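You operate a simulated robot arm through the tools that you are given. There is no shell and no other tool.

You are at the controls of a simulated robot arm. One attempt, no reset.

## Task
Let the orange and the grey band down to their green marks.
Fine: turn a roll's dial to FREE before you turn that roll, and back to HOLD after; leave the third roll alone.

It is judged by the outcome, as a careful person would: the job done as asked, and still so three seconds after it is handed in. It fails if anything else is knocked over, pushed out of place, dropped, spilled or broken.

## Robot
A 7-joint arm with a three-finger gripper, fixed in place. Base frame: the origin is on the floor under the middle of its stand, x ahead of it, y to its left, z up; the work surface is at about z = 0.9. Units: m, rad, N and s.
It reaches about 1.342 m from its shoulder. Its first joint turns from -2.897 to 2.897 rad. Payload 2.69 kg.
The TCP is the grasp point between the finger pads, 0.03 m short of the fingertips. In the tool frame z runs along the fingers and y along their closing line. The gripper opens to 0.128 m; its body begins 0.117 m behind the TCP.
Orientation is told as [roll, pitch, yaw] about the base's x, y, z axes, in that order, counted from this pose: with the fingers straight down and closing along the base's y, the tool's x points along the base's -x, its y along +y and its z along -z.

## Interface
- The arm moves only by the tool arm_command. Its arguments are lists of equal length, an entry for each row: "translation": the shift along the tool's x, y, z in m, a list of three; "turn": the turn, a rotation vector about the tool's x, y, z in rad, a list of three; "jaw": the opening, from 0 (shut) to 1 (fully open). In form: {"translation": [[dx, dy, dz], ...], "turn": [[wx, wy, wz], ...], "jaw": [jaw, ...]}. A call has 1 to 20 rows; each row shifts and turns the commanded pose from where the row before left it, along the tool's axes as they then stand. Each row takes 0.2 s and may step no farther than 0.05 m and 0.15 rad from the row before; otherwise, or with a gripper value out of range, the whole call is refused. A pose out of reach is approached as far as the arm can. The call stops where the force on the tool passes 50 N (or 10 N more than at its start, if that is more) or the arm is blocked; 0.2 s more then pass. The fingers move at their own pace (about 0.127 m/s each) and stop on an object; they squeeze with about 39 N. The grip force told is the motor's: it shows also when the fingers shut on nothing. Time passes only in rows, and 0.2 s behind the last, so rows that do not move let the fingers close. The reply holds the time, the measured pose of the TCP, the force on the tool along the base axes, the opening and the grip force, in the units named above and with some noise, with the torque about the TCP (base axes, N m) and any sound that the robot's microphone picked up.
- Cameras (640 x 400 px; columns grow to the right, rows downward): "scene" is fixed at [0.0515, -0.4991, 1.6025]; the picture's right is [0.83, -0.56, 0.00], its down [-0.23, -0.34, -0.91] and it looks along [0.51, 0.76, -0.41] (base axes); focal length 346 px, centre (320, 200). "wrist" rides on the gripper at [0.058, 0.054, -0.131] in the tool frame; the picture's right is [-0.68, 0.74, 0.00], its down [-0.62, -0.57, -0.55] and it looks along [-0.40, -0.37, 0.84] (tool axes); focal length 234 px, centre (320, 200). There is no depth. A picture from a camera that has moved, and an enlarged one, comes with that camera's place and axes in the base frame and with its lens.
- camera(camera): a new picture of that camera. It takes no simulated time.
- lift_body(by): moves the trunk up (or, below 0, down) by that many m; the arm rides with it, the base frame stays. It gives what a move gives, with no picture.
- inspect(camera, box): a new picture of the part [left, top, right, bottom] of that camera's present view, enlarged. It takes no simulated time.
- finish_job(): hands the job in; it is judged then, once.

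Nothing tells you positions but the pictures and the camera data. Unless the task says otherwise, let go and move clear before handing in.

The tools are called after ">>>" by a JSON object that holds its "name" and its "arguments". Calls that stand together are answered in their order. arm_command: Moves the arm, as the interface text tells. Its arguments: {"type":"object","properties":{"translation":{"type":"array","items":{"type":"array","items":{"type":"number"}}},"turn":{"type":"array","items":{"type":"array","items":{"type":"number"}}},"jaw":{"type":"array","items":{"type":"number"}}},"required":["translation","turn","jaw"]} The other tools are called the same way: lift_body (by) moves the trunk up or down; camera (camera) takes a picture; inspect (camera, box) takes an enlarged picture of a part of a camera's view; finish_job () hands the job in.

At the start:

```text
time: 0.0
tcp_pos: [0.5029, 0.3087, 1.3704]
orientation: [0.0, -0.001, 0.001]
wrist_force: [0.0, -0.2, 0.3]
moment: [-0.04, 0.0, 0.02]
grip_width: 0.128
grasp_force: 0.0
trunk travel left (down, up): [-0.15, 0.2]
```

scene: 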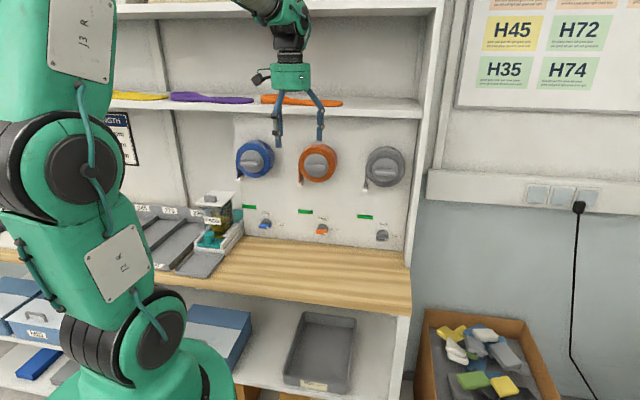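
wrist: 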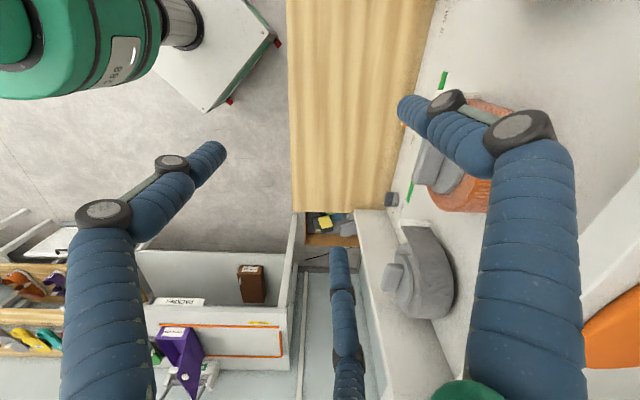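

I see three rolls (blue, orange, grey) on a back panel above the bench, each with a green mark and a small dial below it. I'll look at them enlarged before moving.

>>> {"name": "inspect", "arguments": {"camera": "scene", "box": [220, 120, 420, 250]}}

>>> {"name": "inspect", "arguments": {"camera": "scene", "box": [280, 130, 360, 180]}}

>>> {"name": "inspect", "arguments": {"camera": "scene", "box": [240, 200, 400, 250]}}

>>> {"name": "inspect", "arguments": {"camera": "scene", "box": [350, 140, 420, 190]}}

```text
3.08 times, centred on (320, 185) of scene
camera zoom: at [0.0515, -0.4991, 1.6025], right [0.83, -0.56, 0.0], down [-0.23, -0.34, -0.91], along [0.51, 0.76, -0.41], focal length 1065 px, centre (320, 246)
```

zoom: 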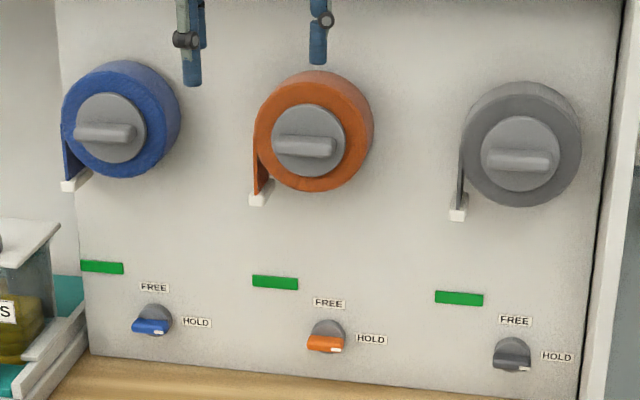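

```text
8.00 times, centred on (320, 155) of scene
camera zoom: at [0.0515, -0.4991, 1.6025], right [0.83, -0.56, 0.0], down [-0.23, -0.34, -0.91], along [0.51, 0.76, -0.41], focal length 2768 px, centre (320, 560)
```

zoom: 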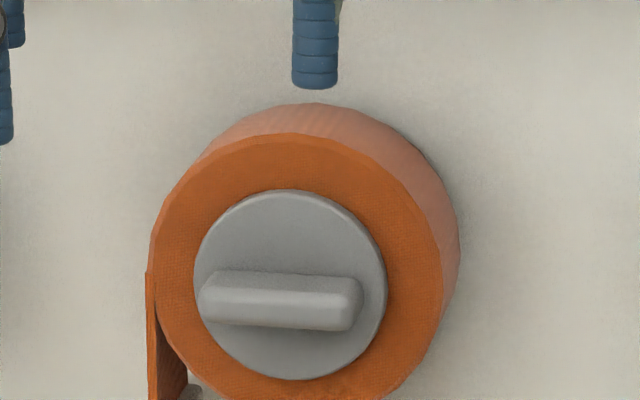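

```text
4.00 times, centred on (320, 225) of scene
camera zoom: at [0.0515, -0.4991, 1.6025], right [0.83, -0.56, 0.0], down [-0.23, -0.34, -0.91], along [0.51, 0.76, -0.41], focal length 1384 px, centre (320, 100)
```

zoom: 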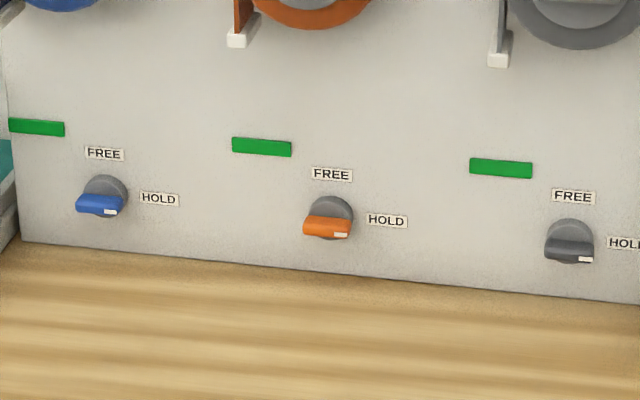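

```text
8.00 times, centred on (385, 165) of scene
camera zoom: at [0.0515, -0.4991, 1.6025], right [0.83, -0.56, 0.0], down [-0.23, -0.34, -0.91], along [0.51, 0.76, -0.41], focal length 2768 px, centre (-200, 480)
```

zoom: 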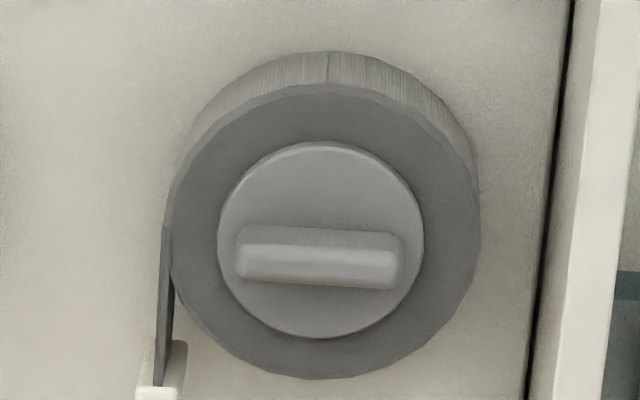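

The panel runs at about 45° across the scene, the dials are at HOLD, and the bands hang from the left of the rolls. I'll check more details before choosing an approach.

>>> {"name": "inspect", "arguments": {"camera": "scene", "box": [80, 90, 240, 190]}}

>>> {"name": "inspect", "arguments": {"camera": "scene", "box": [220, 0, 460, 150]}}

>>> {"name": "inspect", "arguments": {"camera": "wrist", "box": [300, 50, 580, 340]}}

>>> {"name": "inspect", "arguments": {"camera": "scene", "box": [290, 170, 350, 245]}}

>>> {"name": "inspect", "arguments": {"camera": "scene", "box": [350, 175, 410, 250]}}

```text
4.00 times, centred on (160, 140) of scene
camera zoom: at [0.0515, -0.4991, 1.6025], right [0.83, -0.56, 0.0], down [-0.23, -0.34, -0.91], along [0.51, 0.76, -0.41], focal length 1384 px, centre (960, 440)
```

zoom: 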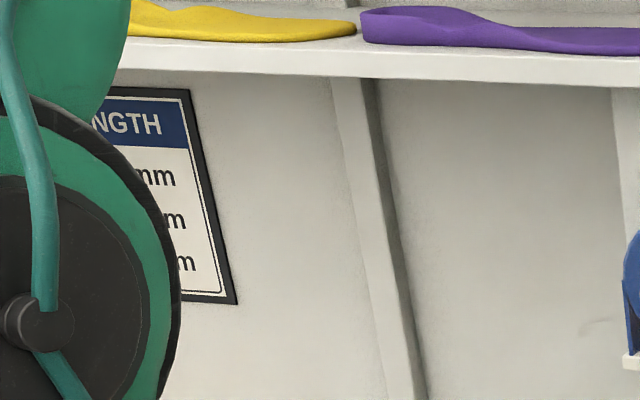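

```text
2.67 times, centred on (340, 75) of scene
camera zoom: at [0.0515, -0.4991, 1.6025], right [0.83, -0.56, 0.0], down [-0.23, -0.34, -0.91], along [0.51, 0.76, -0.41], focal length 923 px, centre (267, 533)
```

zoom: 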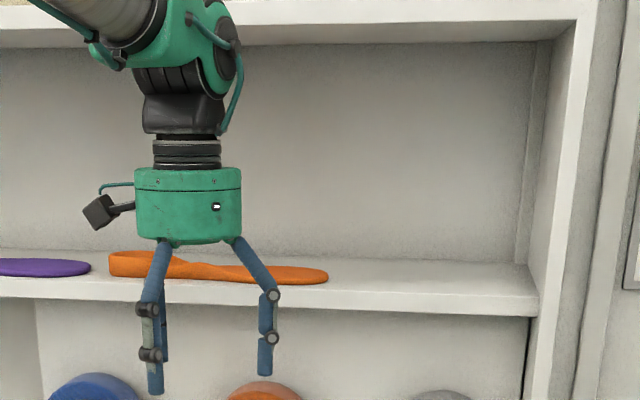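

```text
1.38 times, centred on (440, 195) of wrist
camera zoom: at [0.4456, 0.3625, 1.5017], right [0.68, 0.74, 0.0], down [0.62, -0.57, 0.55], along [0.4, -0.37, -0.84], focal length 323 px, centre (154, 207)
```

zoom: 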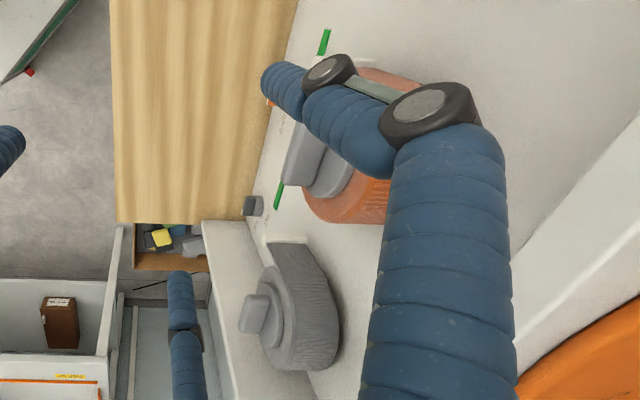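

```text
5.33 times, centred on (320, 208) of scene
camera zoom: at [0.0515, -0.4991, 1.6025], right [0.83, -0.56, 0.0], down [-0.23, -0.34, -0.91], along [0.51, 0.76, -0.41], focal length 1846 px, centre (320, 160)
```

zoom: 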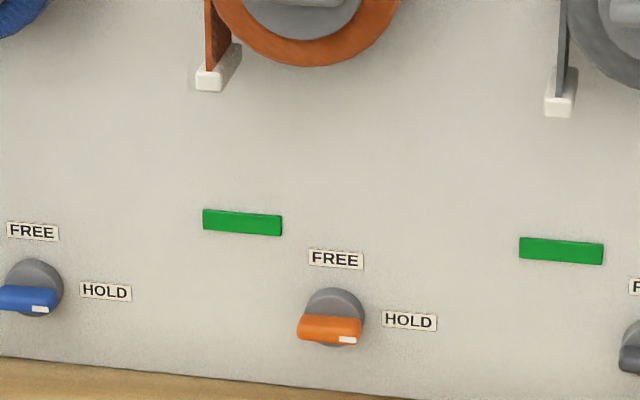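

```text
5.33 times, centred on (380, 212) of scene
camera zoom: at [0.0515, -0.4991, 1.6025], right [0.83, -0.56, 0.0], down [-0.23, -0.34, -0.91], along [0.51, 0.76, -0.41], focal length 1846 px, centre (0, 133)
```

zoom: 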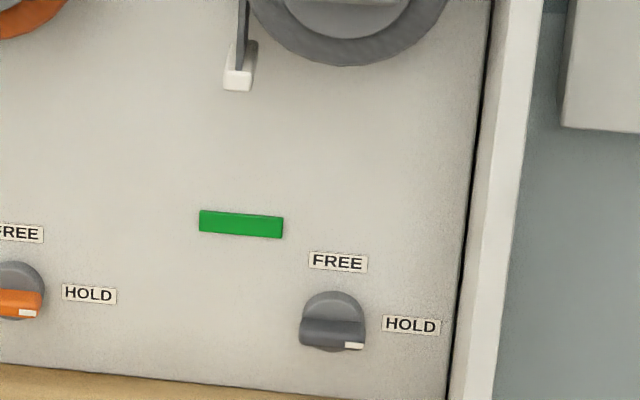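

The panel normal is at roughly 45° between x and y, with the orange roll near (0.65, 0.41, 1.24) and the grey one near (0.80, 0.25, 1.24). I'll first yaw the tool to face the panel, then check the view.

>>> {"name": "arm_command", "arguments": {"translation": [[0, 0, 0], [0, 0, 0], [0, 0, 0], [0, 0, 0], [0, 0, 0], [0, 0, 0]], "turn": [[0, 0, -0.132], [0, 0, -0.132], [0, 0, -0.132], [0, 0, -0.132], [0, 0, -0.132], [0, 0, -0.132]], "jaw": [1, 1, 1, 1, 1, 1]}}

>>> {"name": "camera", "arguments": {"camera": "wrist"}}

>>> {"name": "camera", "arguments": {"camera": "scene"}}

```text
time: 1.4
tcp_pos: [0.5033, 0.3092, 1.3709]
orientation: [-0.001, -0.001, 0.792]
wrist_force: [0.2, -0.5, -0.1]
moment: [-0.01, 0.0, -0.01]
grip_width: 0.128
grasp_force: 0.1
trunk travel left (down, up): [-0.15, 0.2]
```

```text
taken
camera wrist: at [0.4246, 0.3046, 1.5018], right [-0.05, 1.0, 0.0], down [0.83, 0.04, 0.55], along [0.55, 0.03, -0.84], focal length 234 px, centre (320, 200)
```

wrist: 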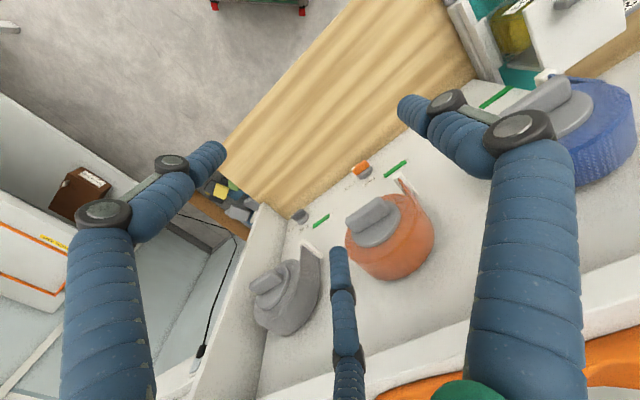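

```text
taken
```

scene: 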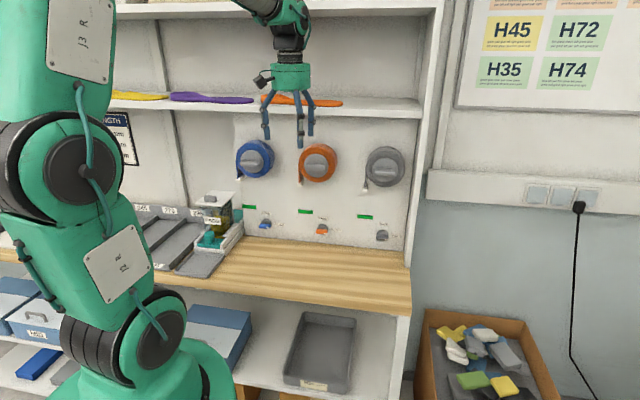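

The tool now faces the panel in yaw and everything matches my estimates. Next I'll pitch the gripper up partway, moving slightly toward the panel, and check the clearance.

>>> {"name": "arm_command", "arguments": {"translation": [[-0.01, -0.005, 0.015], [-0.0079, -0.005, 0.0162], [-0.0057, -0.005, 0.0171], [-0.0034, -0.005, 0.0177], [-0.001, -0.005, 0.018], [0.0014, -0.005, 0.018]], "turn": [[0, -0.133, 0], [0, -0.133, 0], [0, -0.133, 0], [0, -0.133, 0], [0, -0.133, 0], [0, -0.133, 0]], "jaw": [1, 1, 1, 1, 1, 1]}}

>>> {"name": "camera", "arguments": {"camera": "wrist"}}

>>> {"name": "camera", "arguments": {"camera": "scene"}}

```text
time: 2.8
tcp_pos: [0.5652, 0.3306, 1.2789]
orientation: [-0.001, -0.802, 0.79]
wrist_force: [-0.3, 0.0, 0.1]
moment: [-0.05, 0.01, 0.01]
grip_width: 0.128
grasp_force: 0.0
trunk travel left (down, up): [-0.15, 0.2]
```

```text
taken
camera wrist: at [0.4334, 0.2721, 1.3283], right [-0.19, 0.85, 0.48], down [0.43, -0.37, 0.82], along [0.88, 0.36, -0.29], focal length 234 px, centre (320, 200)
```

wrist: 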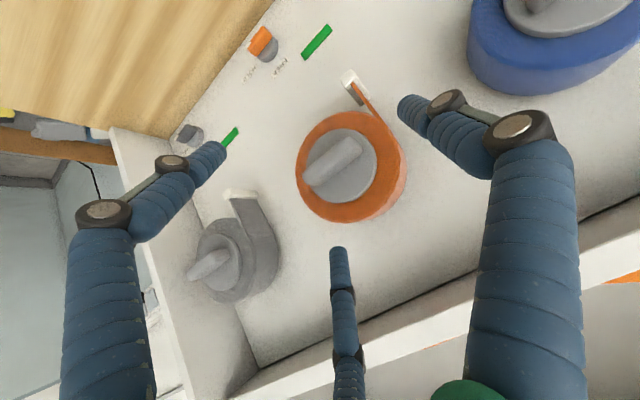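

```text
taken
```

scene: 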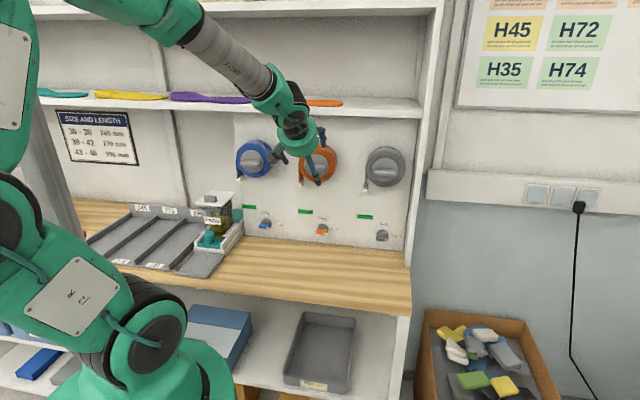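

The arm is now angled at the panel with clear space around it. I'll lower it into the bare area between the roll and the dial and flatten the pitch, keeping about a 20° downward tilt so the gripper body clears the bench.

>>> {"name": "arm_command", "arguments": {"translation": [[0.0287, 0, 0.0279], [0.0287, 0, 0.0279], [0.0287, 0, 0.0279], [0.0287, 0, 0.0279], [0.0287, 0, 0.0279], [0, 0, 0], [0, 0, 0], [0, 0, 0]], "turn": [[0, 0, 0], [0, 0, 0], [0, 0, 0], [0, 0, 0], [0, 0, 0], [0, -0.14, 0], [0, -0.14, 0], [0, -0.14, 0]], "jaw": [1, 1, 1, 1, 1, 1, 1, 1]}}

>>> {"name": "camera", "arguments": {"camera": "wrist"}}

>>> {"name": "camera", "arguments": {"camera": "scene"}}

```text
time: 4.6
tcp_pos: [0.5638, 0.3307, 1.0807]
orientation: [-0.005, -1.22, 0.8]
wrist_force: [0.5, -0.8, -0.6]
moment: [0.03, 0.02, 0.02]
grip_width: 0.1281
grasp_force: 0.1
trunk travel left (down, up): [-0.15, 0.2]
```

```text
taken
camera wrist: at [0.4266, 0.2663, 1.0701], right [-0.36, 0.68, 0.63], down [0.19, -0.61, 0.77], along [0.91, 0.4, 0.09], focal length 234 px, centre (320, 200)
```

wrist: 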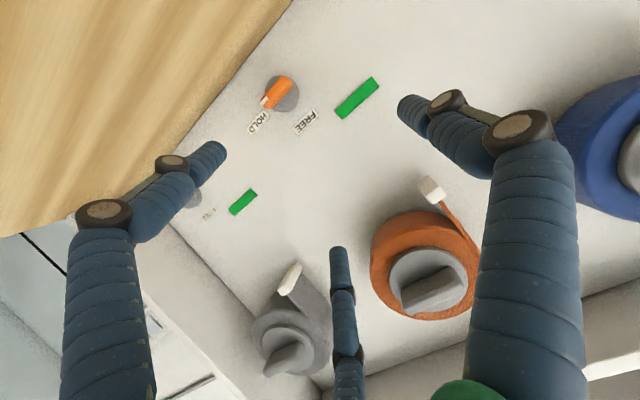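

```text
taken
```

scene: 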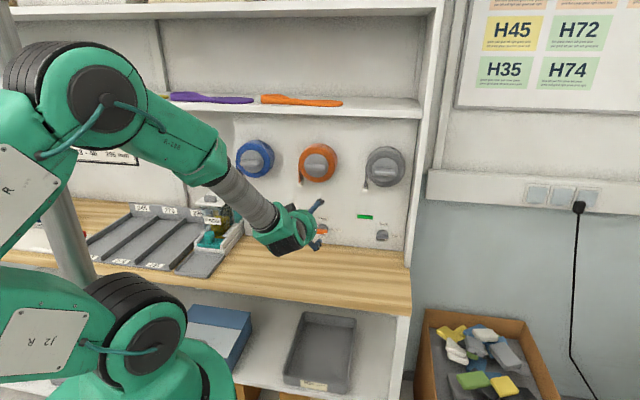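

The arm reaches this area and the orange dial is visible with its white tip toward HOLD. Next I'll roll the gripper 90° so it closes vertically across the horizontal dial bar.

>>> {"name": "arm_command", "arguments": {"translation": [[0, 0, 0], [0, 0, 0], [0, 0, 0], [0, 0, 0], [0, 0, 0], [0, 0, 0], [0, 0, 0], [0, 0, 0], [0, 0, 0], [0, 0, 0], [0, 0, 0]], "turn": [[0, 0, 0.1428], [0, 0, 0.1428], [0, 0, 0.1428], [0, 0, 0.1428], [0, 0, 0.1428], [0, 0, 0.1428], [0, 0, 0.1428], [0, 0, 0.1428], [0, 0, 0.1428], [0, 0, 0.1428], [0, 0, 0.1428]], "jaw": [1, 1, 1, 1, 1, 1, 1, 1, 1, 1, 1]}}

>>> {"name": "camera", "arguments": {"camera": "wrist"}}

>>> {"name": "inspect", "arguments": {"camera": "scene", "box": [160, 120, 440, 300]}}

```text
time: 7.0
tcp_pos: [0.5664, 0.3292, 1.0802]
orientation: [1.217, 0.002, -0.78]
wrist_force: [-0.6, -0.6, 0.2]
moment: [0.02, 0.02, 0.02]
grip_width: 0.1281
grasp_force: 0.0
trunk travel left (down, up): [-0.15, 0.2]
```

```text
taken
camera wrist: at [0.4519, 0.2967, 1.1764], right [0.66, -0.3, 0.69], down [-0.06, -0.94, -0.34], along [0.75, 0.18, -0.64], focal length 234 px, centre (320, 200)
```

wrist: 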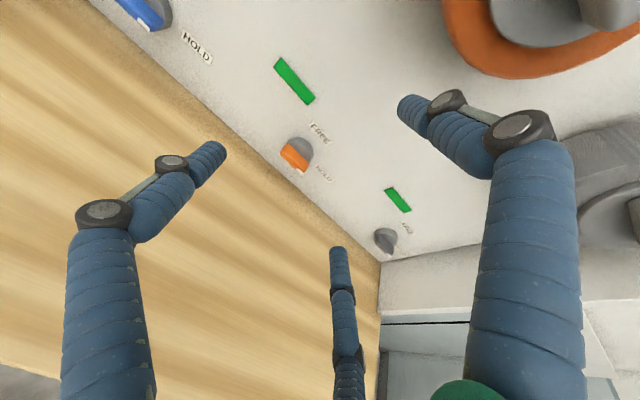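

```text
2.22 times, centred on (300, 210) of scene
camera zoom: at [0.0515, -0.4991, 1.6025], right [0.83, -0.56, 0.0], down [-0.23, -0.34, -0.91], along [0.51, 0.76, -0.41], focal length 769 px, centre (364, 178)
```

zoom: 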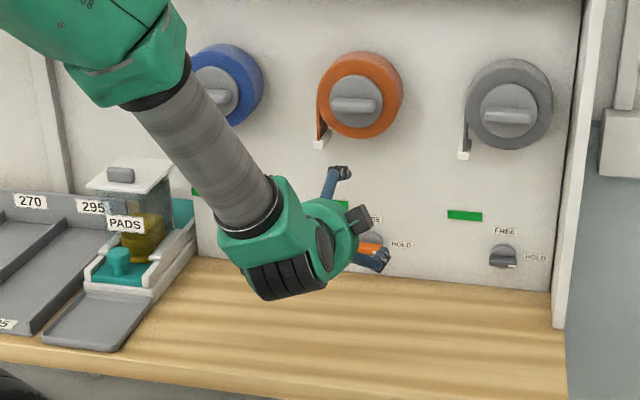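

The wrist is clear of the bench and the device on the left. I'll zoom the wrist view on the orange dial to fix its position.

>>> {"name": "inspect", "arguments": {"camera": "wrist", "box": [250, 90, 430, 270]}}

```text
2.22 times, centred on (340, 180) of wrist
camera zoom: at [0.4519, 0.2967, 1.1764], right [0.66, -0.3, 0.69], down [-0.06, -0.94, -0.34], along [0.75, 0.18, -0.64], focal length 520 px, centre (276, 244)
```

zoom: 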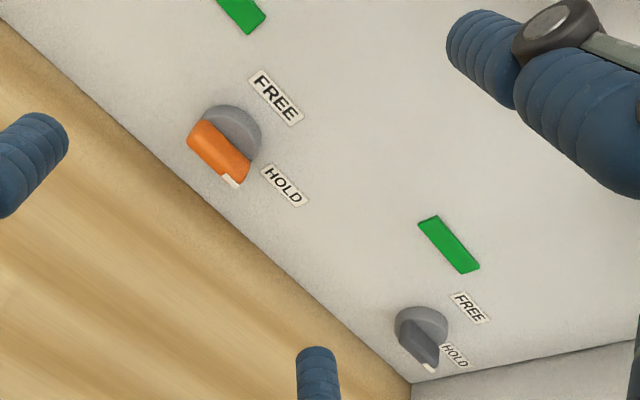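

The orange dial's bar face comes out near (0.676, 0.4215, 0.963), with the wall about 2 cm behind it. Before approaching I'll part-close the jaw here in free space to see how the three fingers move.

>>> {"name": "arm_command", "arguments": {"translation": [[0, 0, 0], [0, 0, 0], [0, 0, 0]], "turn": [[0, 0, 0], [0, 0, 0], [0, 0, 0]], "jaw": [0.35, 0.35, 0.35]}}

>>> {"name": "camera", "arguments": {"camera": "wrist"}}

>>> {"name": "inspect", "arguments": {"camera": "scene", "box": [240, 170, 360, 270]}}

```text
time: 7.8
tcp_pos: [0.5667, 0.3298, 1.0799]
orientation: [1.218, 0.0, -0.78]
wrist_force: [0.6, 0.4, -0.3]
moment: [-0.01, 0.02, -0.02]
grip_width: 0.0449
grasp_force: 0.1
trunk travel left (down, up): [-0.15, 0.2]
```

```text
taken
camera wrist: at [0.4519, 0.2968, 1.1763], right [0.66, -0.29, 0.69], down [-0.06, -0.94, -0.34], along [0.75, 0.18, -0.64], focal length 234 px, centre (320, 200)
```

wrist: 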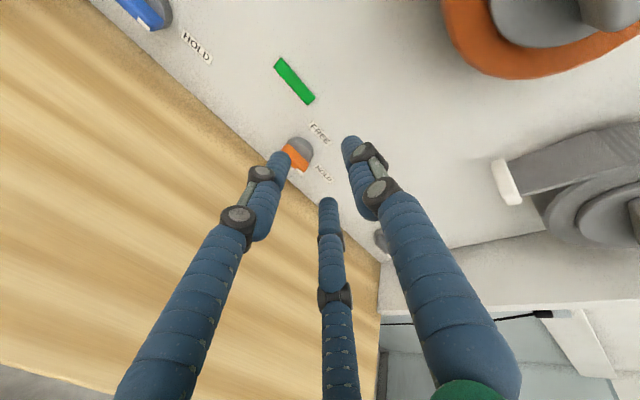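

```text
4.00 times, centred on (300, 220) of scene
camera zoom: at [0.0515, -0.4991, 1.6025], right [0.83, -0.56, 0.0], down [-0.23, -0.34, -0.91], along [0.51, 0.76, -0.41], focal length 1384 px, centre (400, 120)
```

zoom: 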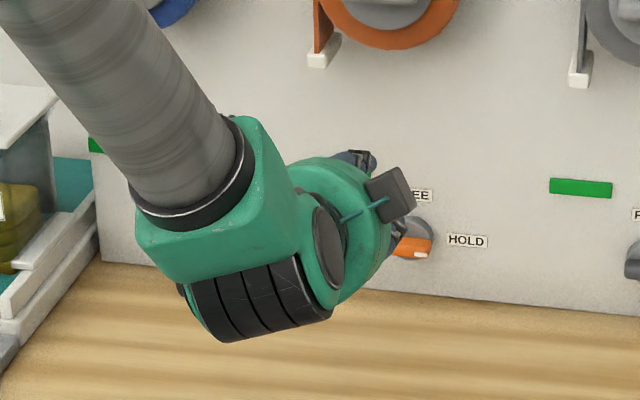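

The fingers close radially like a three-jaw chuck, and the dial bar is roughly 45 × 14 mm. I'll open to about half, reduce the tilt to about 10°, and move in front of the orange dial, short of touching.

>>> {"name": "arm_command", "arguments": {"translation": [[0, 0, 0], [0, 0, 0], [-0.0024, -0.0206, 0.0178], [-0.0024, -0.0206, 0.0178], [-0.0024, -0.0206, 0.0178], [-0.0024, -0.0206, 0.0178], [-0.0024, -0.0206, 0.0178], [0, 0, 0]], "turn": [[-0.0875, 0, 0], [-0.0875, 0, 0], [0, 0, 0], [0, 0, 0], [0, 0, 0], [0, 0, 0], [0, 0, 0], [0, 0, 0]], "jaw": [0.5, 0.5, 0.5, 0.5, 0.5, 0.5, 0.5, 0.5]}}

>>> {"name": "camera", "arguments": {"camera": "wrist"}}

>>> {"name": "inspect", "arguments": {"camera": "scene", "box": [220, 150, 380, 280]}}

```text
time: 9.6
tcp_pos: [0.6247, 0.3722, 0.959]
orientation: [1.393, -0.002, -0.779]
wrist_force: [0.4, -0.3, 0.1]
moment: [0.05, -0.04, 0.04]
grip_width: 0.0642
grasp_force: 0.0
trunk travel left (down, up): [-0.15, 0.2]
```

```text
taken
camera wrist: at [0.4998, 0.3281, 1.035], right [0.57, -0.38, 0.72], down [-0.01, -0.89, -0.46], along [0.82, 0.25, -0.51], focal length 234 px, centre (320, 200)
```

wrist: 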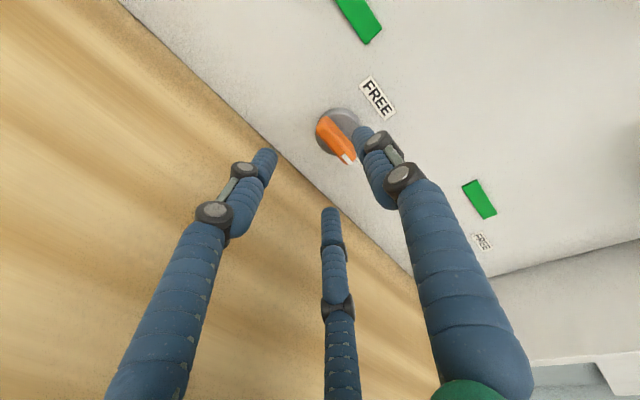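

```text
3.08 times, centred on (300, 215) of scene
camera zoom: at [0.0515, -0.4991, 1.6025], right [0.83, -0.56, 0.0], down [-0.23, -0.34, -0.91], along [0.51, 0.76, -0.41], focal length 1065 px, centre (382, 154)
```

zoom: 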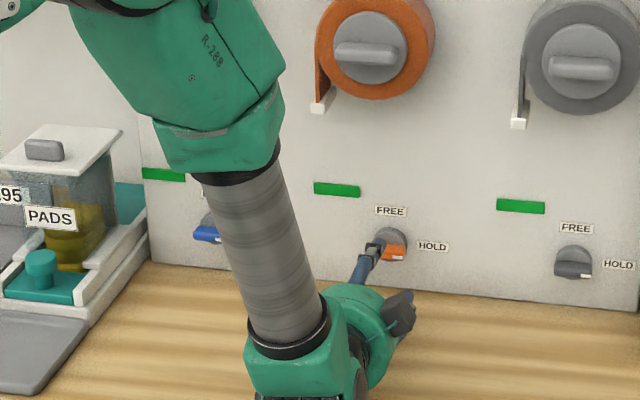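

I'm in front of the orange dial and slightly off to one side. I'll zoom in to refine the alignment before moving in.

>>> {"name": "inspect", "arguments": {"camera": "wrist", "box": [270, 80, 430, 220]}}

>>> {"name": "camera", "arguments": {"camera": "scene"}}

```text
2.86 times, centred on (350, 150) of wrist
camera zoom: at [0.4998, 0.3281, 1.035], right [0.57, -0.38, 0.72], down [-0.01, -0.89, -0.46], along [0.82, 0.25, -0.51], focal length 669 px, centre (234, 343)
```

zoom: 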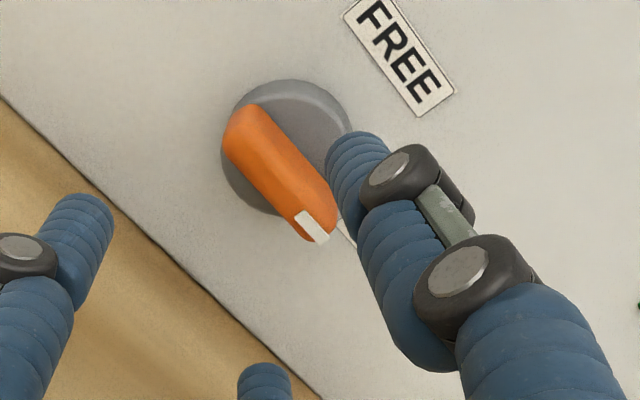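

```text
taken
```

scene: 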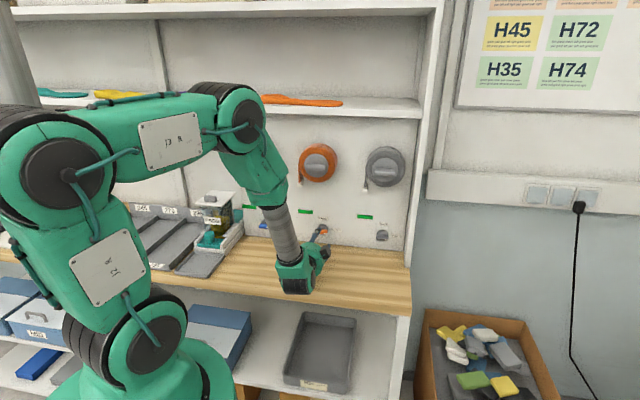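

The dial axis is at about (0.672, 0.420, 0.966). I'll advance 5 cm toward the wall with the half-open fingers straddling the bar, then check before closing.

>>> {"name": "arm_command", "arguments": {"translation": [[-0.0003, 0.0054, 0.016], [-0.0003, 0.0054, 0.016], [-0.0002, 0.0054, 0.016], [0, 0, 0]], "turn": [[0, 0, 0], [0, 0, 0], [0, 0, 0], [0, 0, 0]], "jaw": [0.5, 0.5, 0.5, 0.5]}}

>>> {"name": "camera", "arguments": {"camera": "wrist"}}

>>> {"name": "inspect", "arguments": {"camera": "wrist", "box": [240, 120, 400, 260]}}

>>> {"name": "inspect", "arguments": {"camera": "scene", "box": [280, 200, 360, 250]}}

```text
time: 10.6
tcp_pos: [0.6603, 0.4048, 0.9707]
orientation: [1.39, 0.002, -0.78]
wrist_force: [0.9, 0.4, 0.0]
moment: [0.02, 0.0, 0.02]
grip_width: 0.0641
grasp_force: 0.2
trunk travel left (down, up): [-0.15, 0.2]
```

```text
taken
camera wrist: at [0.5361, 0.3614, 1.0458], right [0.57, -0.38, 0.72], down [-0.01, -0.89, -0.46], along [0.82, 0.25, -0.51], focal length 234 px, centre (320, 200)
```

wrist: 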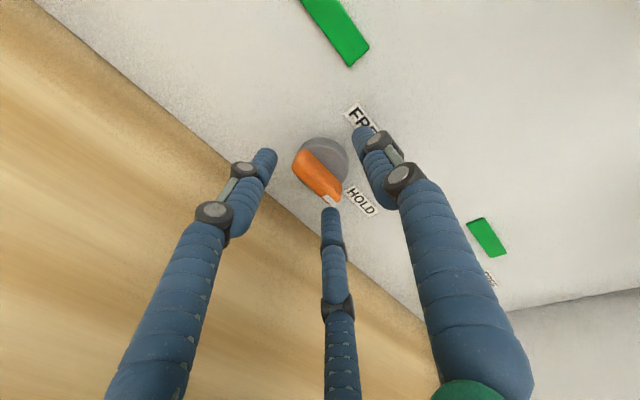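

```text
2.86 times, centred on (320, 190) of wrist
camera zoom: at [0.5361, 0.3614, 1.0458], right [0.57, -0.38, 0.72], down [-0.01, -0.89, -0.46], along [0.82, 0.25, -0.51], focal length 669 px, centre (320, 229)
```

zoom: 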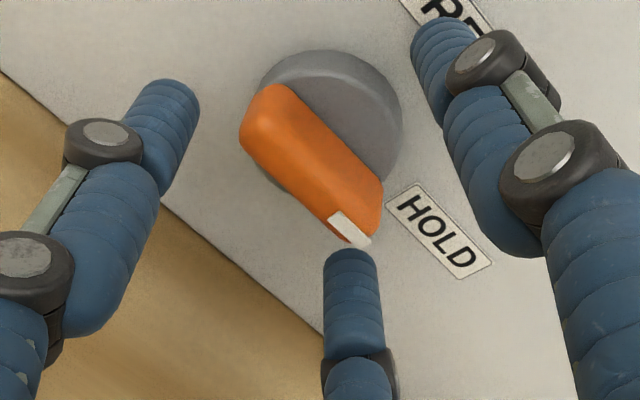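

```text
8.00 times, centred on (320, 225) of scene
camera zoom: at [0.0515, -0.4991, 1.6025], right [0.83, -0.56, 0.0], down [-0.23, -0.34, -0.91], along [0.51, 0.76, -0.41], focal length 2768 px, centre (320, 0)
```

zoom: 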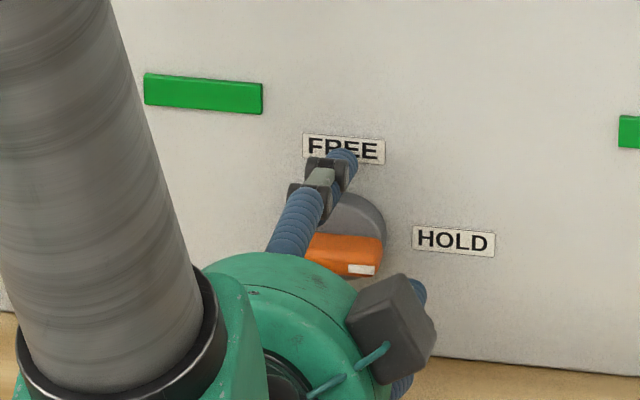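

The fingers straddle the orange dial bar, within about 2 mm of centre. I'll nudge the alignment and close gently on the bar.

>>> {"name": "arm_command", "arguments": {"translation": [[0.002, -0.0015, 0.001], [0, 0, 0], [0, 0, 0], [0, 0, 0], [0, 0, 0]], "turn": [[0, 0, 0], [0, 0, 0], [0, 0, 0], [0, 0, 0], [0, 0, 0]], "jaw": [0.4, 0.3, 0.2, 0.1, 0.05]}}

>>> {"name": "inspect", "arguments": {"camera": "wrist", "box": [240, 120, 400, 260]}}

>>> {"name": "inspect", "arguments": {"camera": "scene", "box": [280, 200, 360, 250]}}

```text
time: 11.8
tcp_pos: [0.6604, 0.4058, 0.9675]
orientation: [1.394, 0.0, -0.781]
wrist_force: [7.5, -5.3, 8.5]
moment: [0.3, -0.59, 0.05]
grip_width: 0.0433
grasp_force: 45.5
trunk travel left (down, up): [-0.15, 0.2]
```

```text
2.86 times, centred on (320, 190) of wrist
camera zoom: at [0.5359, 0.3626, 1.0449], right [0.57, -0.38, 0.73], down [-0.01, -0.89, -0.46], along [0.82, 0.25, -0.51], focal length 669 px, centre (320, 229)
```

zoom: 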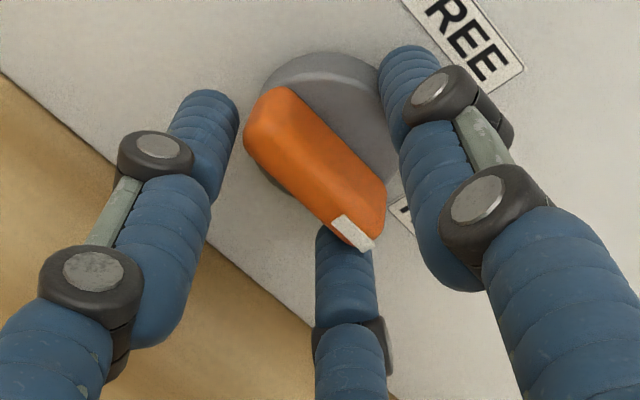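

```text
8.00 times, centred on (320, 225) of scene
camera zoom: at [0.0515, -0.4991, 1.6025], right [0.83, -0.56, 0.0], down [-0.23, -0.34, -0.91], along [0.51, 0.76, -0.41], focal length 2768 px, centre (320, 0)
```

zoom: 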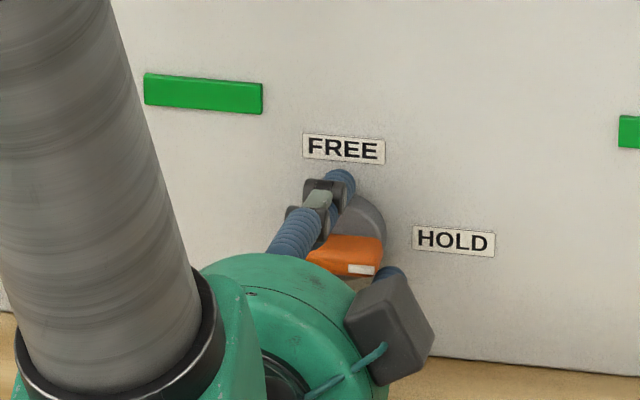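

The fingers are coupled and now loosely cage the bar, with contact at its lower right corner, which is enough to push it around. I'll ease the jaw slightly, re-centre, and rotate the dial counter-clockwise toward FREE, checking at halfway.

>>> {"name": "arm_command", "arguments": {"translation": [[0.001, 0.002, 0], [0, 0, 0], [0, 0, 0], [0, 0, 0], [0, 0, 0], [-0.0001, 0.0003, 0], [-0.0002, 0.0003, 0]], "turn": [[0, 0, 0], [0, 0, -0.131], [0, 0, -0.131], [0, 0, -0.131], [0, 0, -0.131], [0.0104, 0.006, -0.131], [0.0095, 0.0073, -0.131]], "jaw": [0.36, 0.36, 0.36, 0.36, 0.36, 0.36, 0.36]}}

>>> {"name": "inspect", "arguments": {"camera": "wrist", "box": [240, 120, 400, 260]}}

>>> {"name": "inspect", "arguments": {"camera": "scene", "box": [270, 200, 350, 250]}}

```text
time: 13.4
tcp_pos: [0.6598, 0.4083, 0.9719]
orientation: [1.287, -0.768, -0.583]
wrist_force: [2.3, -3.7, 0.5]
moment: [0.04, -0.07, -0.13]
grip_width: 0.0489
grasp_force: 1.4
trunk travel left (down, up): [-0.15, 0.2]
```

```text
2.86 times, centred on (320, 190) of wrist
camera zoom: at [0.5124, 0.3725, 0.995], right [0.11, 0.17, 0.98], down [0.22, -0.96, 0.15], along [0.97, 0.2, -0.14], focal length 669 px, centre (320, 229)
```

zoom: 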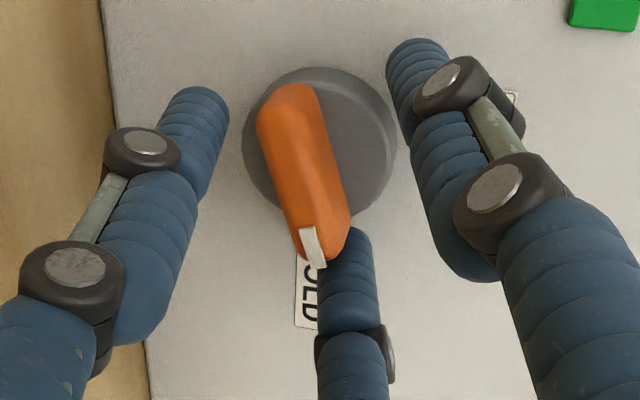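

```text
8.00 times, centred on (310, 225) of scene
camera zoom: at [0.0515, -0.4991, 1.6025], right [0.83, -0.56, 0.0], down [-0.23, -0.34, -0.91], along [0.51, 0.76, -0.41], focal length 2768 px, centre (400, 0)
```

zoom: 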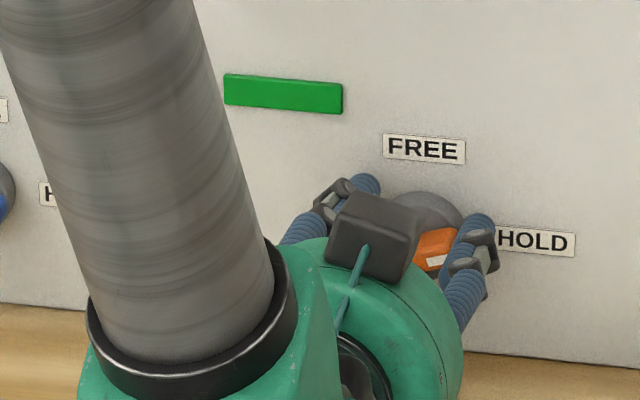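

The dial has moved only about 16° because the finger slipped past the end of the short bar. I'll back the roll off to match the bar, drop the tool 5 mm so the two lower fingers fit under it, and close into a proper three-point pinch.

>>> {"name": "arm_command", "arguments": {"translation": [[0, 0, -0.002], [0, 0, 0], [0, 0, 0], [0, 0, 0], [0, 0, 0], [-0.0005, -0.0075, 0.0025], [0, 0, 0]], "turn": [[0, 0, 0], [0, 0, 0.1265], [0, 0, 0.1265], [0, 0, 0.1265], [0, 0, 0.1265], [0, 0, 0], [0, 0, 0]], "jaw": [0.45, 0.45, 0.45, 0.45, 0.45, 0.4, 0.35]}}

>>> {"name": "inspect", "arguments": {"camera": "wrist", "box": [240, 120, 400, 260]}}

>>> {"name": "inspect", "arguments": {"camera": "scene", "box": [270, 200, 350, 250]}}

```text
time: 15.0
tcp_pos: [0.6596, 0.4066, 0.9662]
orientation: [1.364, -0.275, -0.723]
wrist_force: [-2.6, 2.4, 5.8]
moment: [0.11, -0.18, 0.17]
grip_width: 0.0491
grasp_force: 2.8
trunk travel left (down, up): [-0.15, 0.2]
```

```text
2.86 times, centred on (320, 190) of wrist
camera zoom: at [0.5241, 0.3709, 1.0269], right [0.44, -0.19, 0.88], down [0.1, -0.96, -0.26], along [0.89, 0.2, -0.41], focal length 669 px, centre (320, 229)
```

zoom: 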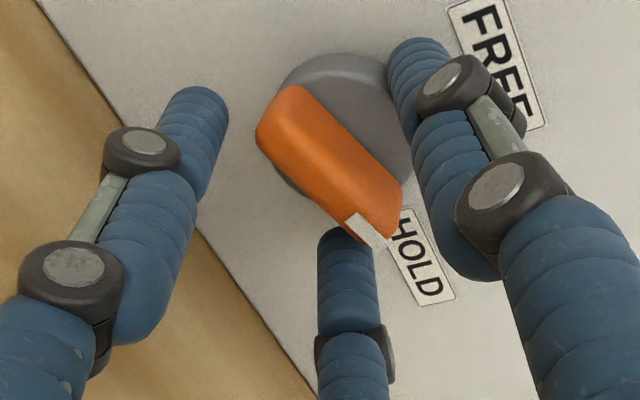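

```text
8.00 times, centred on (310, 225) of scene
camera zoom: at [0.0515, -0.4991, 1.6025], right [0.83, -0.56, 0.0], down [-0.23, -0.34, -0.91], along [0.51, 0.76, -0.41], focal length 2768 px, centre (400, 0)
```

zoom: 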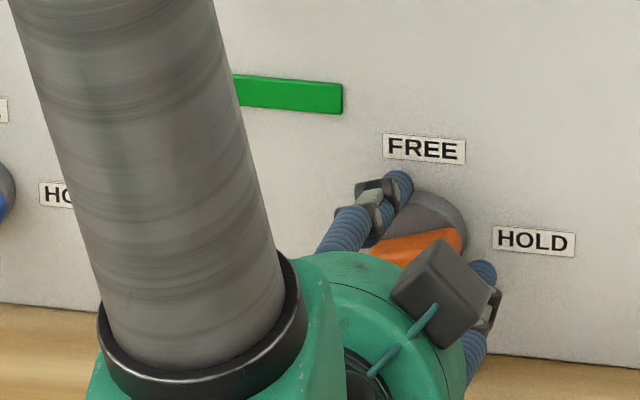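

The jaw stopped early, probably because the top finger is touching the round base disc behind the bar. I'll look closer to judge how thick that disc is.

>>> {"name": "inspect", "arguments": {"camera": "wrist", "box": [295, 130, 355, 190]}}

>>> {"name": "inspect", "arguments": {"camera": "wrist", "box": [310, 120, 370, 180]}}

>>> {"name": "inspect", "arguments": {"camera": "scene", "box": [370, 225, 394, 245]}}

```text
6.67 times, centred on (325, 160) of wrist
camera zoom: at [0.5241, 0.3709, 1.0269], right [0.44, -0.19, 0.88], down [0.1, -0.96, -0.26], along [0.89, 0.2, -0.41], focal length 1561 px, centre (287, 467)
```

zoom: 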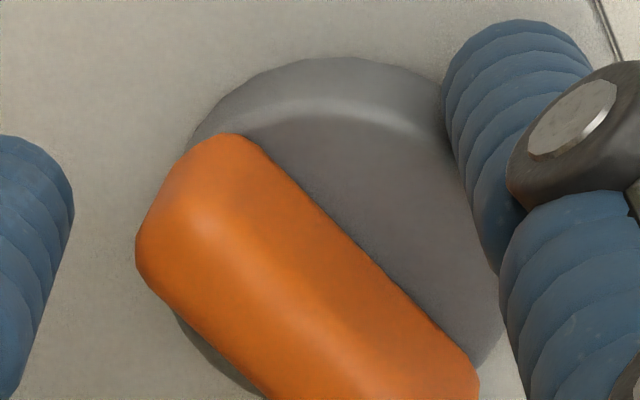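

```text
6.67 times, centred on (340, 150) of wrist
camera zoom: at [0.5241, 0.3709, 1.0269], right [0.44, -0.19, 0.88], down [0.1, -0.96, -0.26], along [0.89, 0.2, -0.41], focal length 1561 px, centre (187, 533)
```

zoom: 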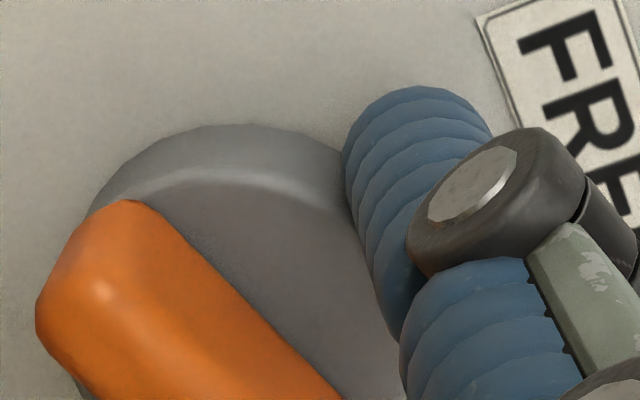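

```text
16.00 times, centred on (382, 235) of scene
camera zoom: at [0.0515, -0.4991, 1.6025], right [0.83, -0.56, 0.0], down [-0.23, -0.34, -0.91], along [0.51, 0.76, -0.41], focal length 5537 px, centre (-672, -360)
```

zoom: 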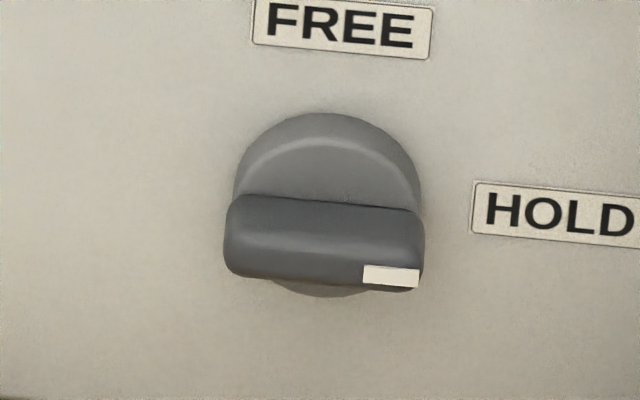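

Confirmed: the bar stands on a round base about 43 mm across, and the top finger was touching it. I'll back off, flatten the tilt to about 5°, and re-approach shallower and 5 mm lower so the fingers grip only the bar.

>>> {"name": "arm_command", "arguments": {"translation": [[0, 0, 0], [0, 0.002, -0.01], [0, 0, -0.012], [0, 0, 0], [0, 0, 0], [0, 0, 0]], "turn": [[0, 0, 0], [0, 0, 0], [0, 0, 0], [-0.1105, -0.0318, 0], [0, 0, 0], [0, 0, 0]], "jaw": [0.42, 0.42, 0.42, 0.38, 0.35, 0.35]}}

>>> {"name": "inspect", "arguments": {"camera": "wrist", "box": [240, 110, 400, 250]}}

>>> {"name": "camera", "arguments": {"camera": "scene"}}

```text
time: 16.4
tcp_pos: [0.6447, 0.3908, 0.971]
orientation: [1.479, -0.281, -0.755]
wrist_force: [-2.4, -4.7, 1.5]
moment: [0.0, -0.06, -0.18]
grip_width: 0.0455
grasp_force: 0.8
trunk travel left (down, up): [-0.15, 0.2]
```

```text
2.86 times, centred on (320, 180) of wrist
camera zoom: at [0.5051, 0.3513, 1.0185], right [0.37, -0.26, 0.89], down [0.12, -0.94, -0.32], along [0.92, 0.23, -0.32], focal length 669 px, centre (320, 257)
```

zoom: 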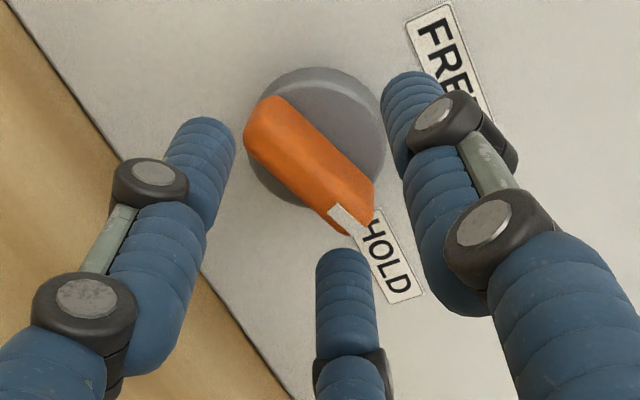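

```text
taken
```

scene: 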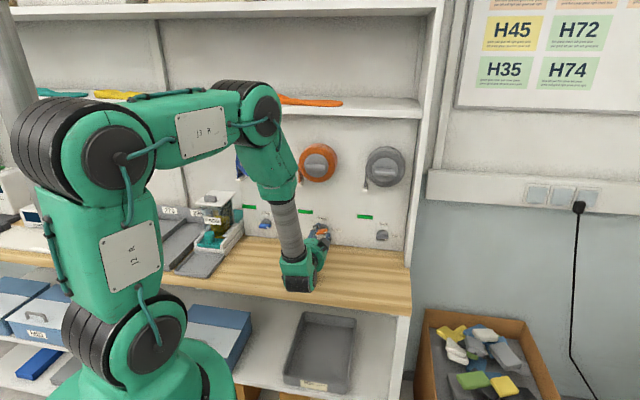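

The view is clear now and the bar is tilted about 17°, matching the tool. I'll shift down 7 mm, advance, and close on the bar.

>>> {"name": "arm_command", "arguments": {"translation": [[0.0002, -0.0068, 0], [0, 0, 0.0112], [0, 0, 0.0112], [0, 0, 0], [0, 0, 0], [0, 0, 0], [0, 0, 0]], "turn": [[0, 0, 0], [0, 0, 0], [0, 0, 0], [0, 0, 0], [0, 0, 0], [0, 0, 0], [0, 0, 0]], "jaw": [0.37, 0.37, 0.37, 0.3, 0.2, 0.1, 0.05]}}

>>> {"name": "inspect", "arguments": {"camera": "wrist", "box": [240, 110, 400, 250]}}

>>> {"name": "inspect", "arguments": {"camera": "scene", "box": [280, 200, 360, 250]}}

```text
time: 18.0
tcp_pos: [0.6582, 0.4047, 0.9611]
orientation: [1.476, -0.277, -0.756]
wrist_force: [-35.7, -30.7, 2.0]
moment: [1.18, -1.22, 0.29]
grip_width: 0.0237
grasp_force: 44.8
trunk travel left (down, up): [-0.15, 0.2]
```

```text
2.86 times, centred on (320, 180) of wrist
camera zoom: at [0.5195, 0.3645, 1.0085], right [0.37, -0.26, 0.89], down [0.12, -0.94, -0.32], along [0.92, 0.23, -0.32], focal length 669 px, centre (320, 257)
```

zoom: 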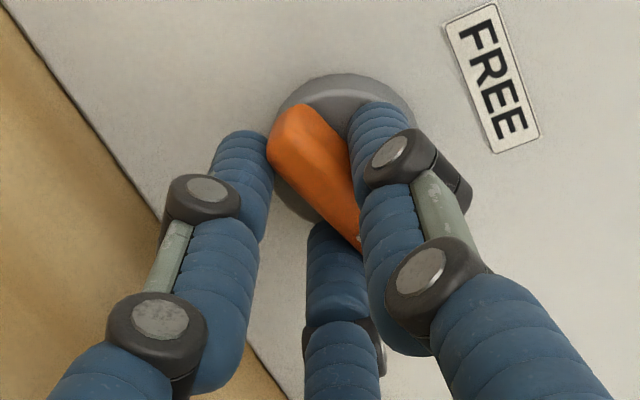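

```text
8.00 times, centred on (320, 225) of scene
camera zoom: at [0.0515, -0.4991, 1.6025], right [0.83, -0.56, 0.0], down [-0.23, -0.34, -0.91], along [0.51, 0.76, -0.41], focal length 2768 px, centre (320, 0)
```

zoom: 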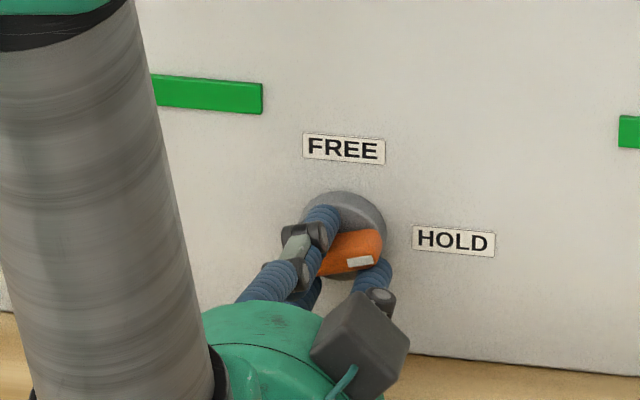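

The bar is now pinched (width 24 mm), but the fingertips press on the base with about 47 N. I'll ease back 3 mm to relieve that, then start rotating with the pinch.

>>> {"name": "arm_command", "arguments": {"translation": [[0, 0, -0.003], [0, 0, 0], [0, 0, 0]], "turn": [[0, 0, 0], [0, 0, 0], [0, 0, 0]], "jaw": [0.12, 0.12, 0.12]}}

```text
time: 18.8
tcp_pos: [0.6587, 0.4055, 0.9613]
orientation: [1.48, -0.281, -0.752]
wrist_force: [-10.9, 1.3, -12.3]
moment: [0.77, -0.83, 0.81]
grip_width: 0.0238
grasp_force: 45.1
trunk travel left (down, up): [-0.15, 0.2]
```

The contact force has dropped to a comfortable level. I'll rotate the pinched bar counter-clockwise in steps.

>>> {"name": "arm_command", "arguments": {"translation": [[-0.0007, 0.0003, 0], [-0.0007, 0.0003, 0], [-0.0008, 0.0003, 0], [-0.0008, 0.0002, 0]], "turn": [[0.0115, 0.0033, -0.1274], [0.011, 0.0048, -0.1274], [0.0103, 0.0061, -0.1274], [0.0095, 0.0074, -0.1274]], "jaw": [0.12, 0.12, 0.12, 0.12]}}

>>> {"name": "inspect", "arguments": {"camera": "wrist", "box": [240, 110, 400, 250]}}

>>> {"name": "inspect", "arguments": {"camera": "scene", "box": [280, 200, 360, 250]}}

```text
time: 19.8
tcp_pos: [0.6624, 0.4025, 0.9634]
orientation: [1.377, -0.782, -0.647]
wrist_force: [-1.4, -13.6, -19.9]
moment: [0.74, -0.83, 0.11]
grip_width: 0.0238
grasp_force: 45.2
trunk travel left (down, up): [-0.15, 0.2]
```

```text
2.86 times, centred on (320, 180) of wrist
camera zoom: at [0.5132, 0.3663, 0.9776], right [0.06, 0.13, 0.99], down [0.21, -0.97, 0.12], along [0.98, 0.2, -0.09], focal length 669 px, centre (320, 257)
```

zoom: 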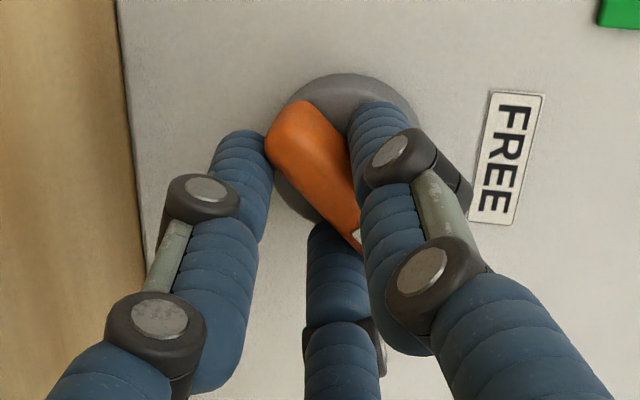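

```text
8.00 times, centred on (320, 225) of scene
camera zoom: at [0.0515, -0.4991, 1.6025], right [0.83, -0.56, 0.0], down [-0.23, -0.34, -0.91], along [0.51, 0.76, -0.41], focal length 2768 px, centre (320, 0)
```

zoom: 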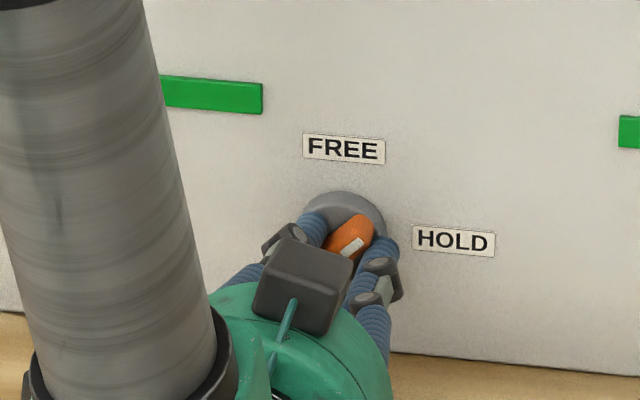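

The dial is following and is now at about 45°. I'll relieve the sideways load slightly and continue to 90°.

>>> {"name": "arm_command", "arguments": {"translation": [[-0.0002, -0.0013, -0.0005], [-0.0006, 0, 0], [-0.0006, 0, 0], [-0.0006, 0, 0], [-0.0006, 0, 0], [-0.0006, 0, 0]], "turn": [[0.0084, 0.0085, -0.1274], [0.0073, 0.0095, -0.1274], [0.006, 0.0104, -0.1274], [0.0047, 0.0111, -0.1274], [0.0032, 0.0116, -0.1274], [0.0017, 0.0119, -0.1274]], "jaw": [0.12, 0.12, 0.12, 0.12, 0.12, 0.12]}}

>>> {"name": "inspect", "arguments": {"camera": "wrist", "box": [240, 110, 400, 250]}}

>>> {"name": "inspect", "arguments": {"camera": "scene", "box": [280, 190, 360, 250]}}

```text
time: 21.2
tcp_pos: [0.6617, 0.4002, 0.9687]
orientation: [0.062, -1.369, 0.717]
wrist_force: [-11.2, -28.2, 7.7]
moment: [1.0, -0.99, -0.47]
grip_width: 0.0219
grasp_force: 45.4
trunk travel left (down, up): [-0.15, 0.2]
```

```text
2.86 times, centred on (320, 180) of wrist
camera zoom: at [0.525, 0.3406, 0.939], right [-0.41, 0.61, 0.67], down [0.11, -0.7, 0.71], along [0.9, 0.37, 0.22], focal length 669 px, centre (320, 257)
```

zoom: 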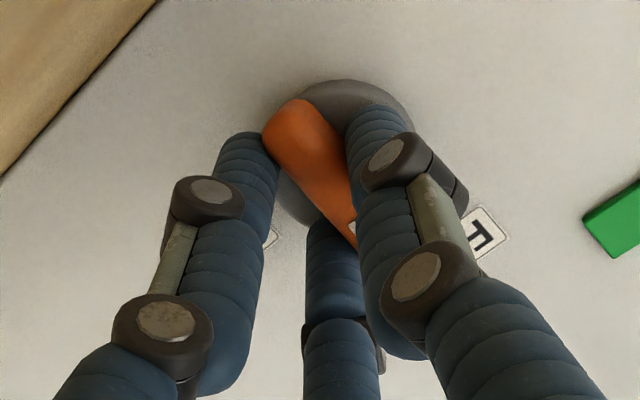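

```text
6.67 times, centred on (320, 220) of scene
camera zoom: at [0.0515, -0.4991, 1.6025], right [0.83, -0.56, 0.0], down [-0.23, -0.34, -0.91], along [0.51, 0.76, -0.41], focal length 2307 px, centre (320, 67)
```

zoom: 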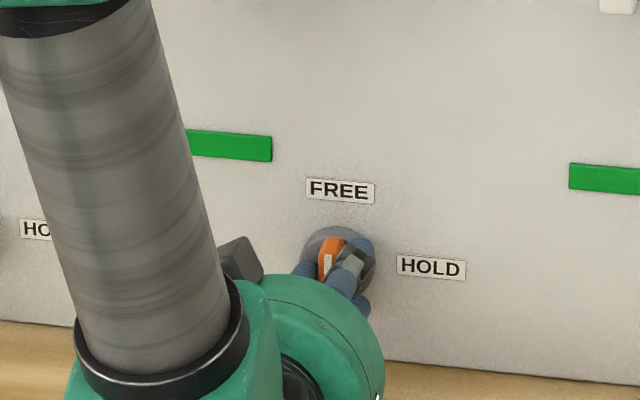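

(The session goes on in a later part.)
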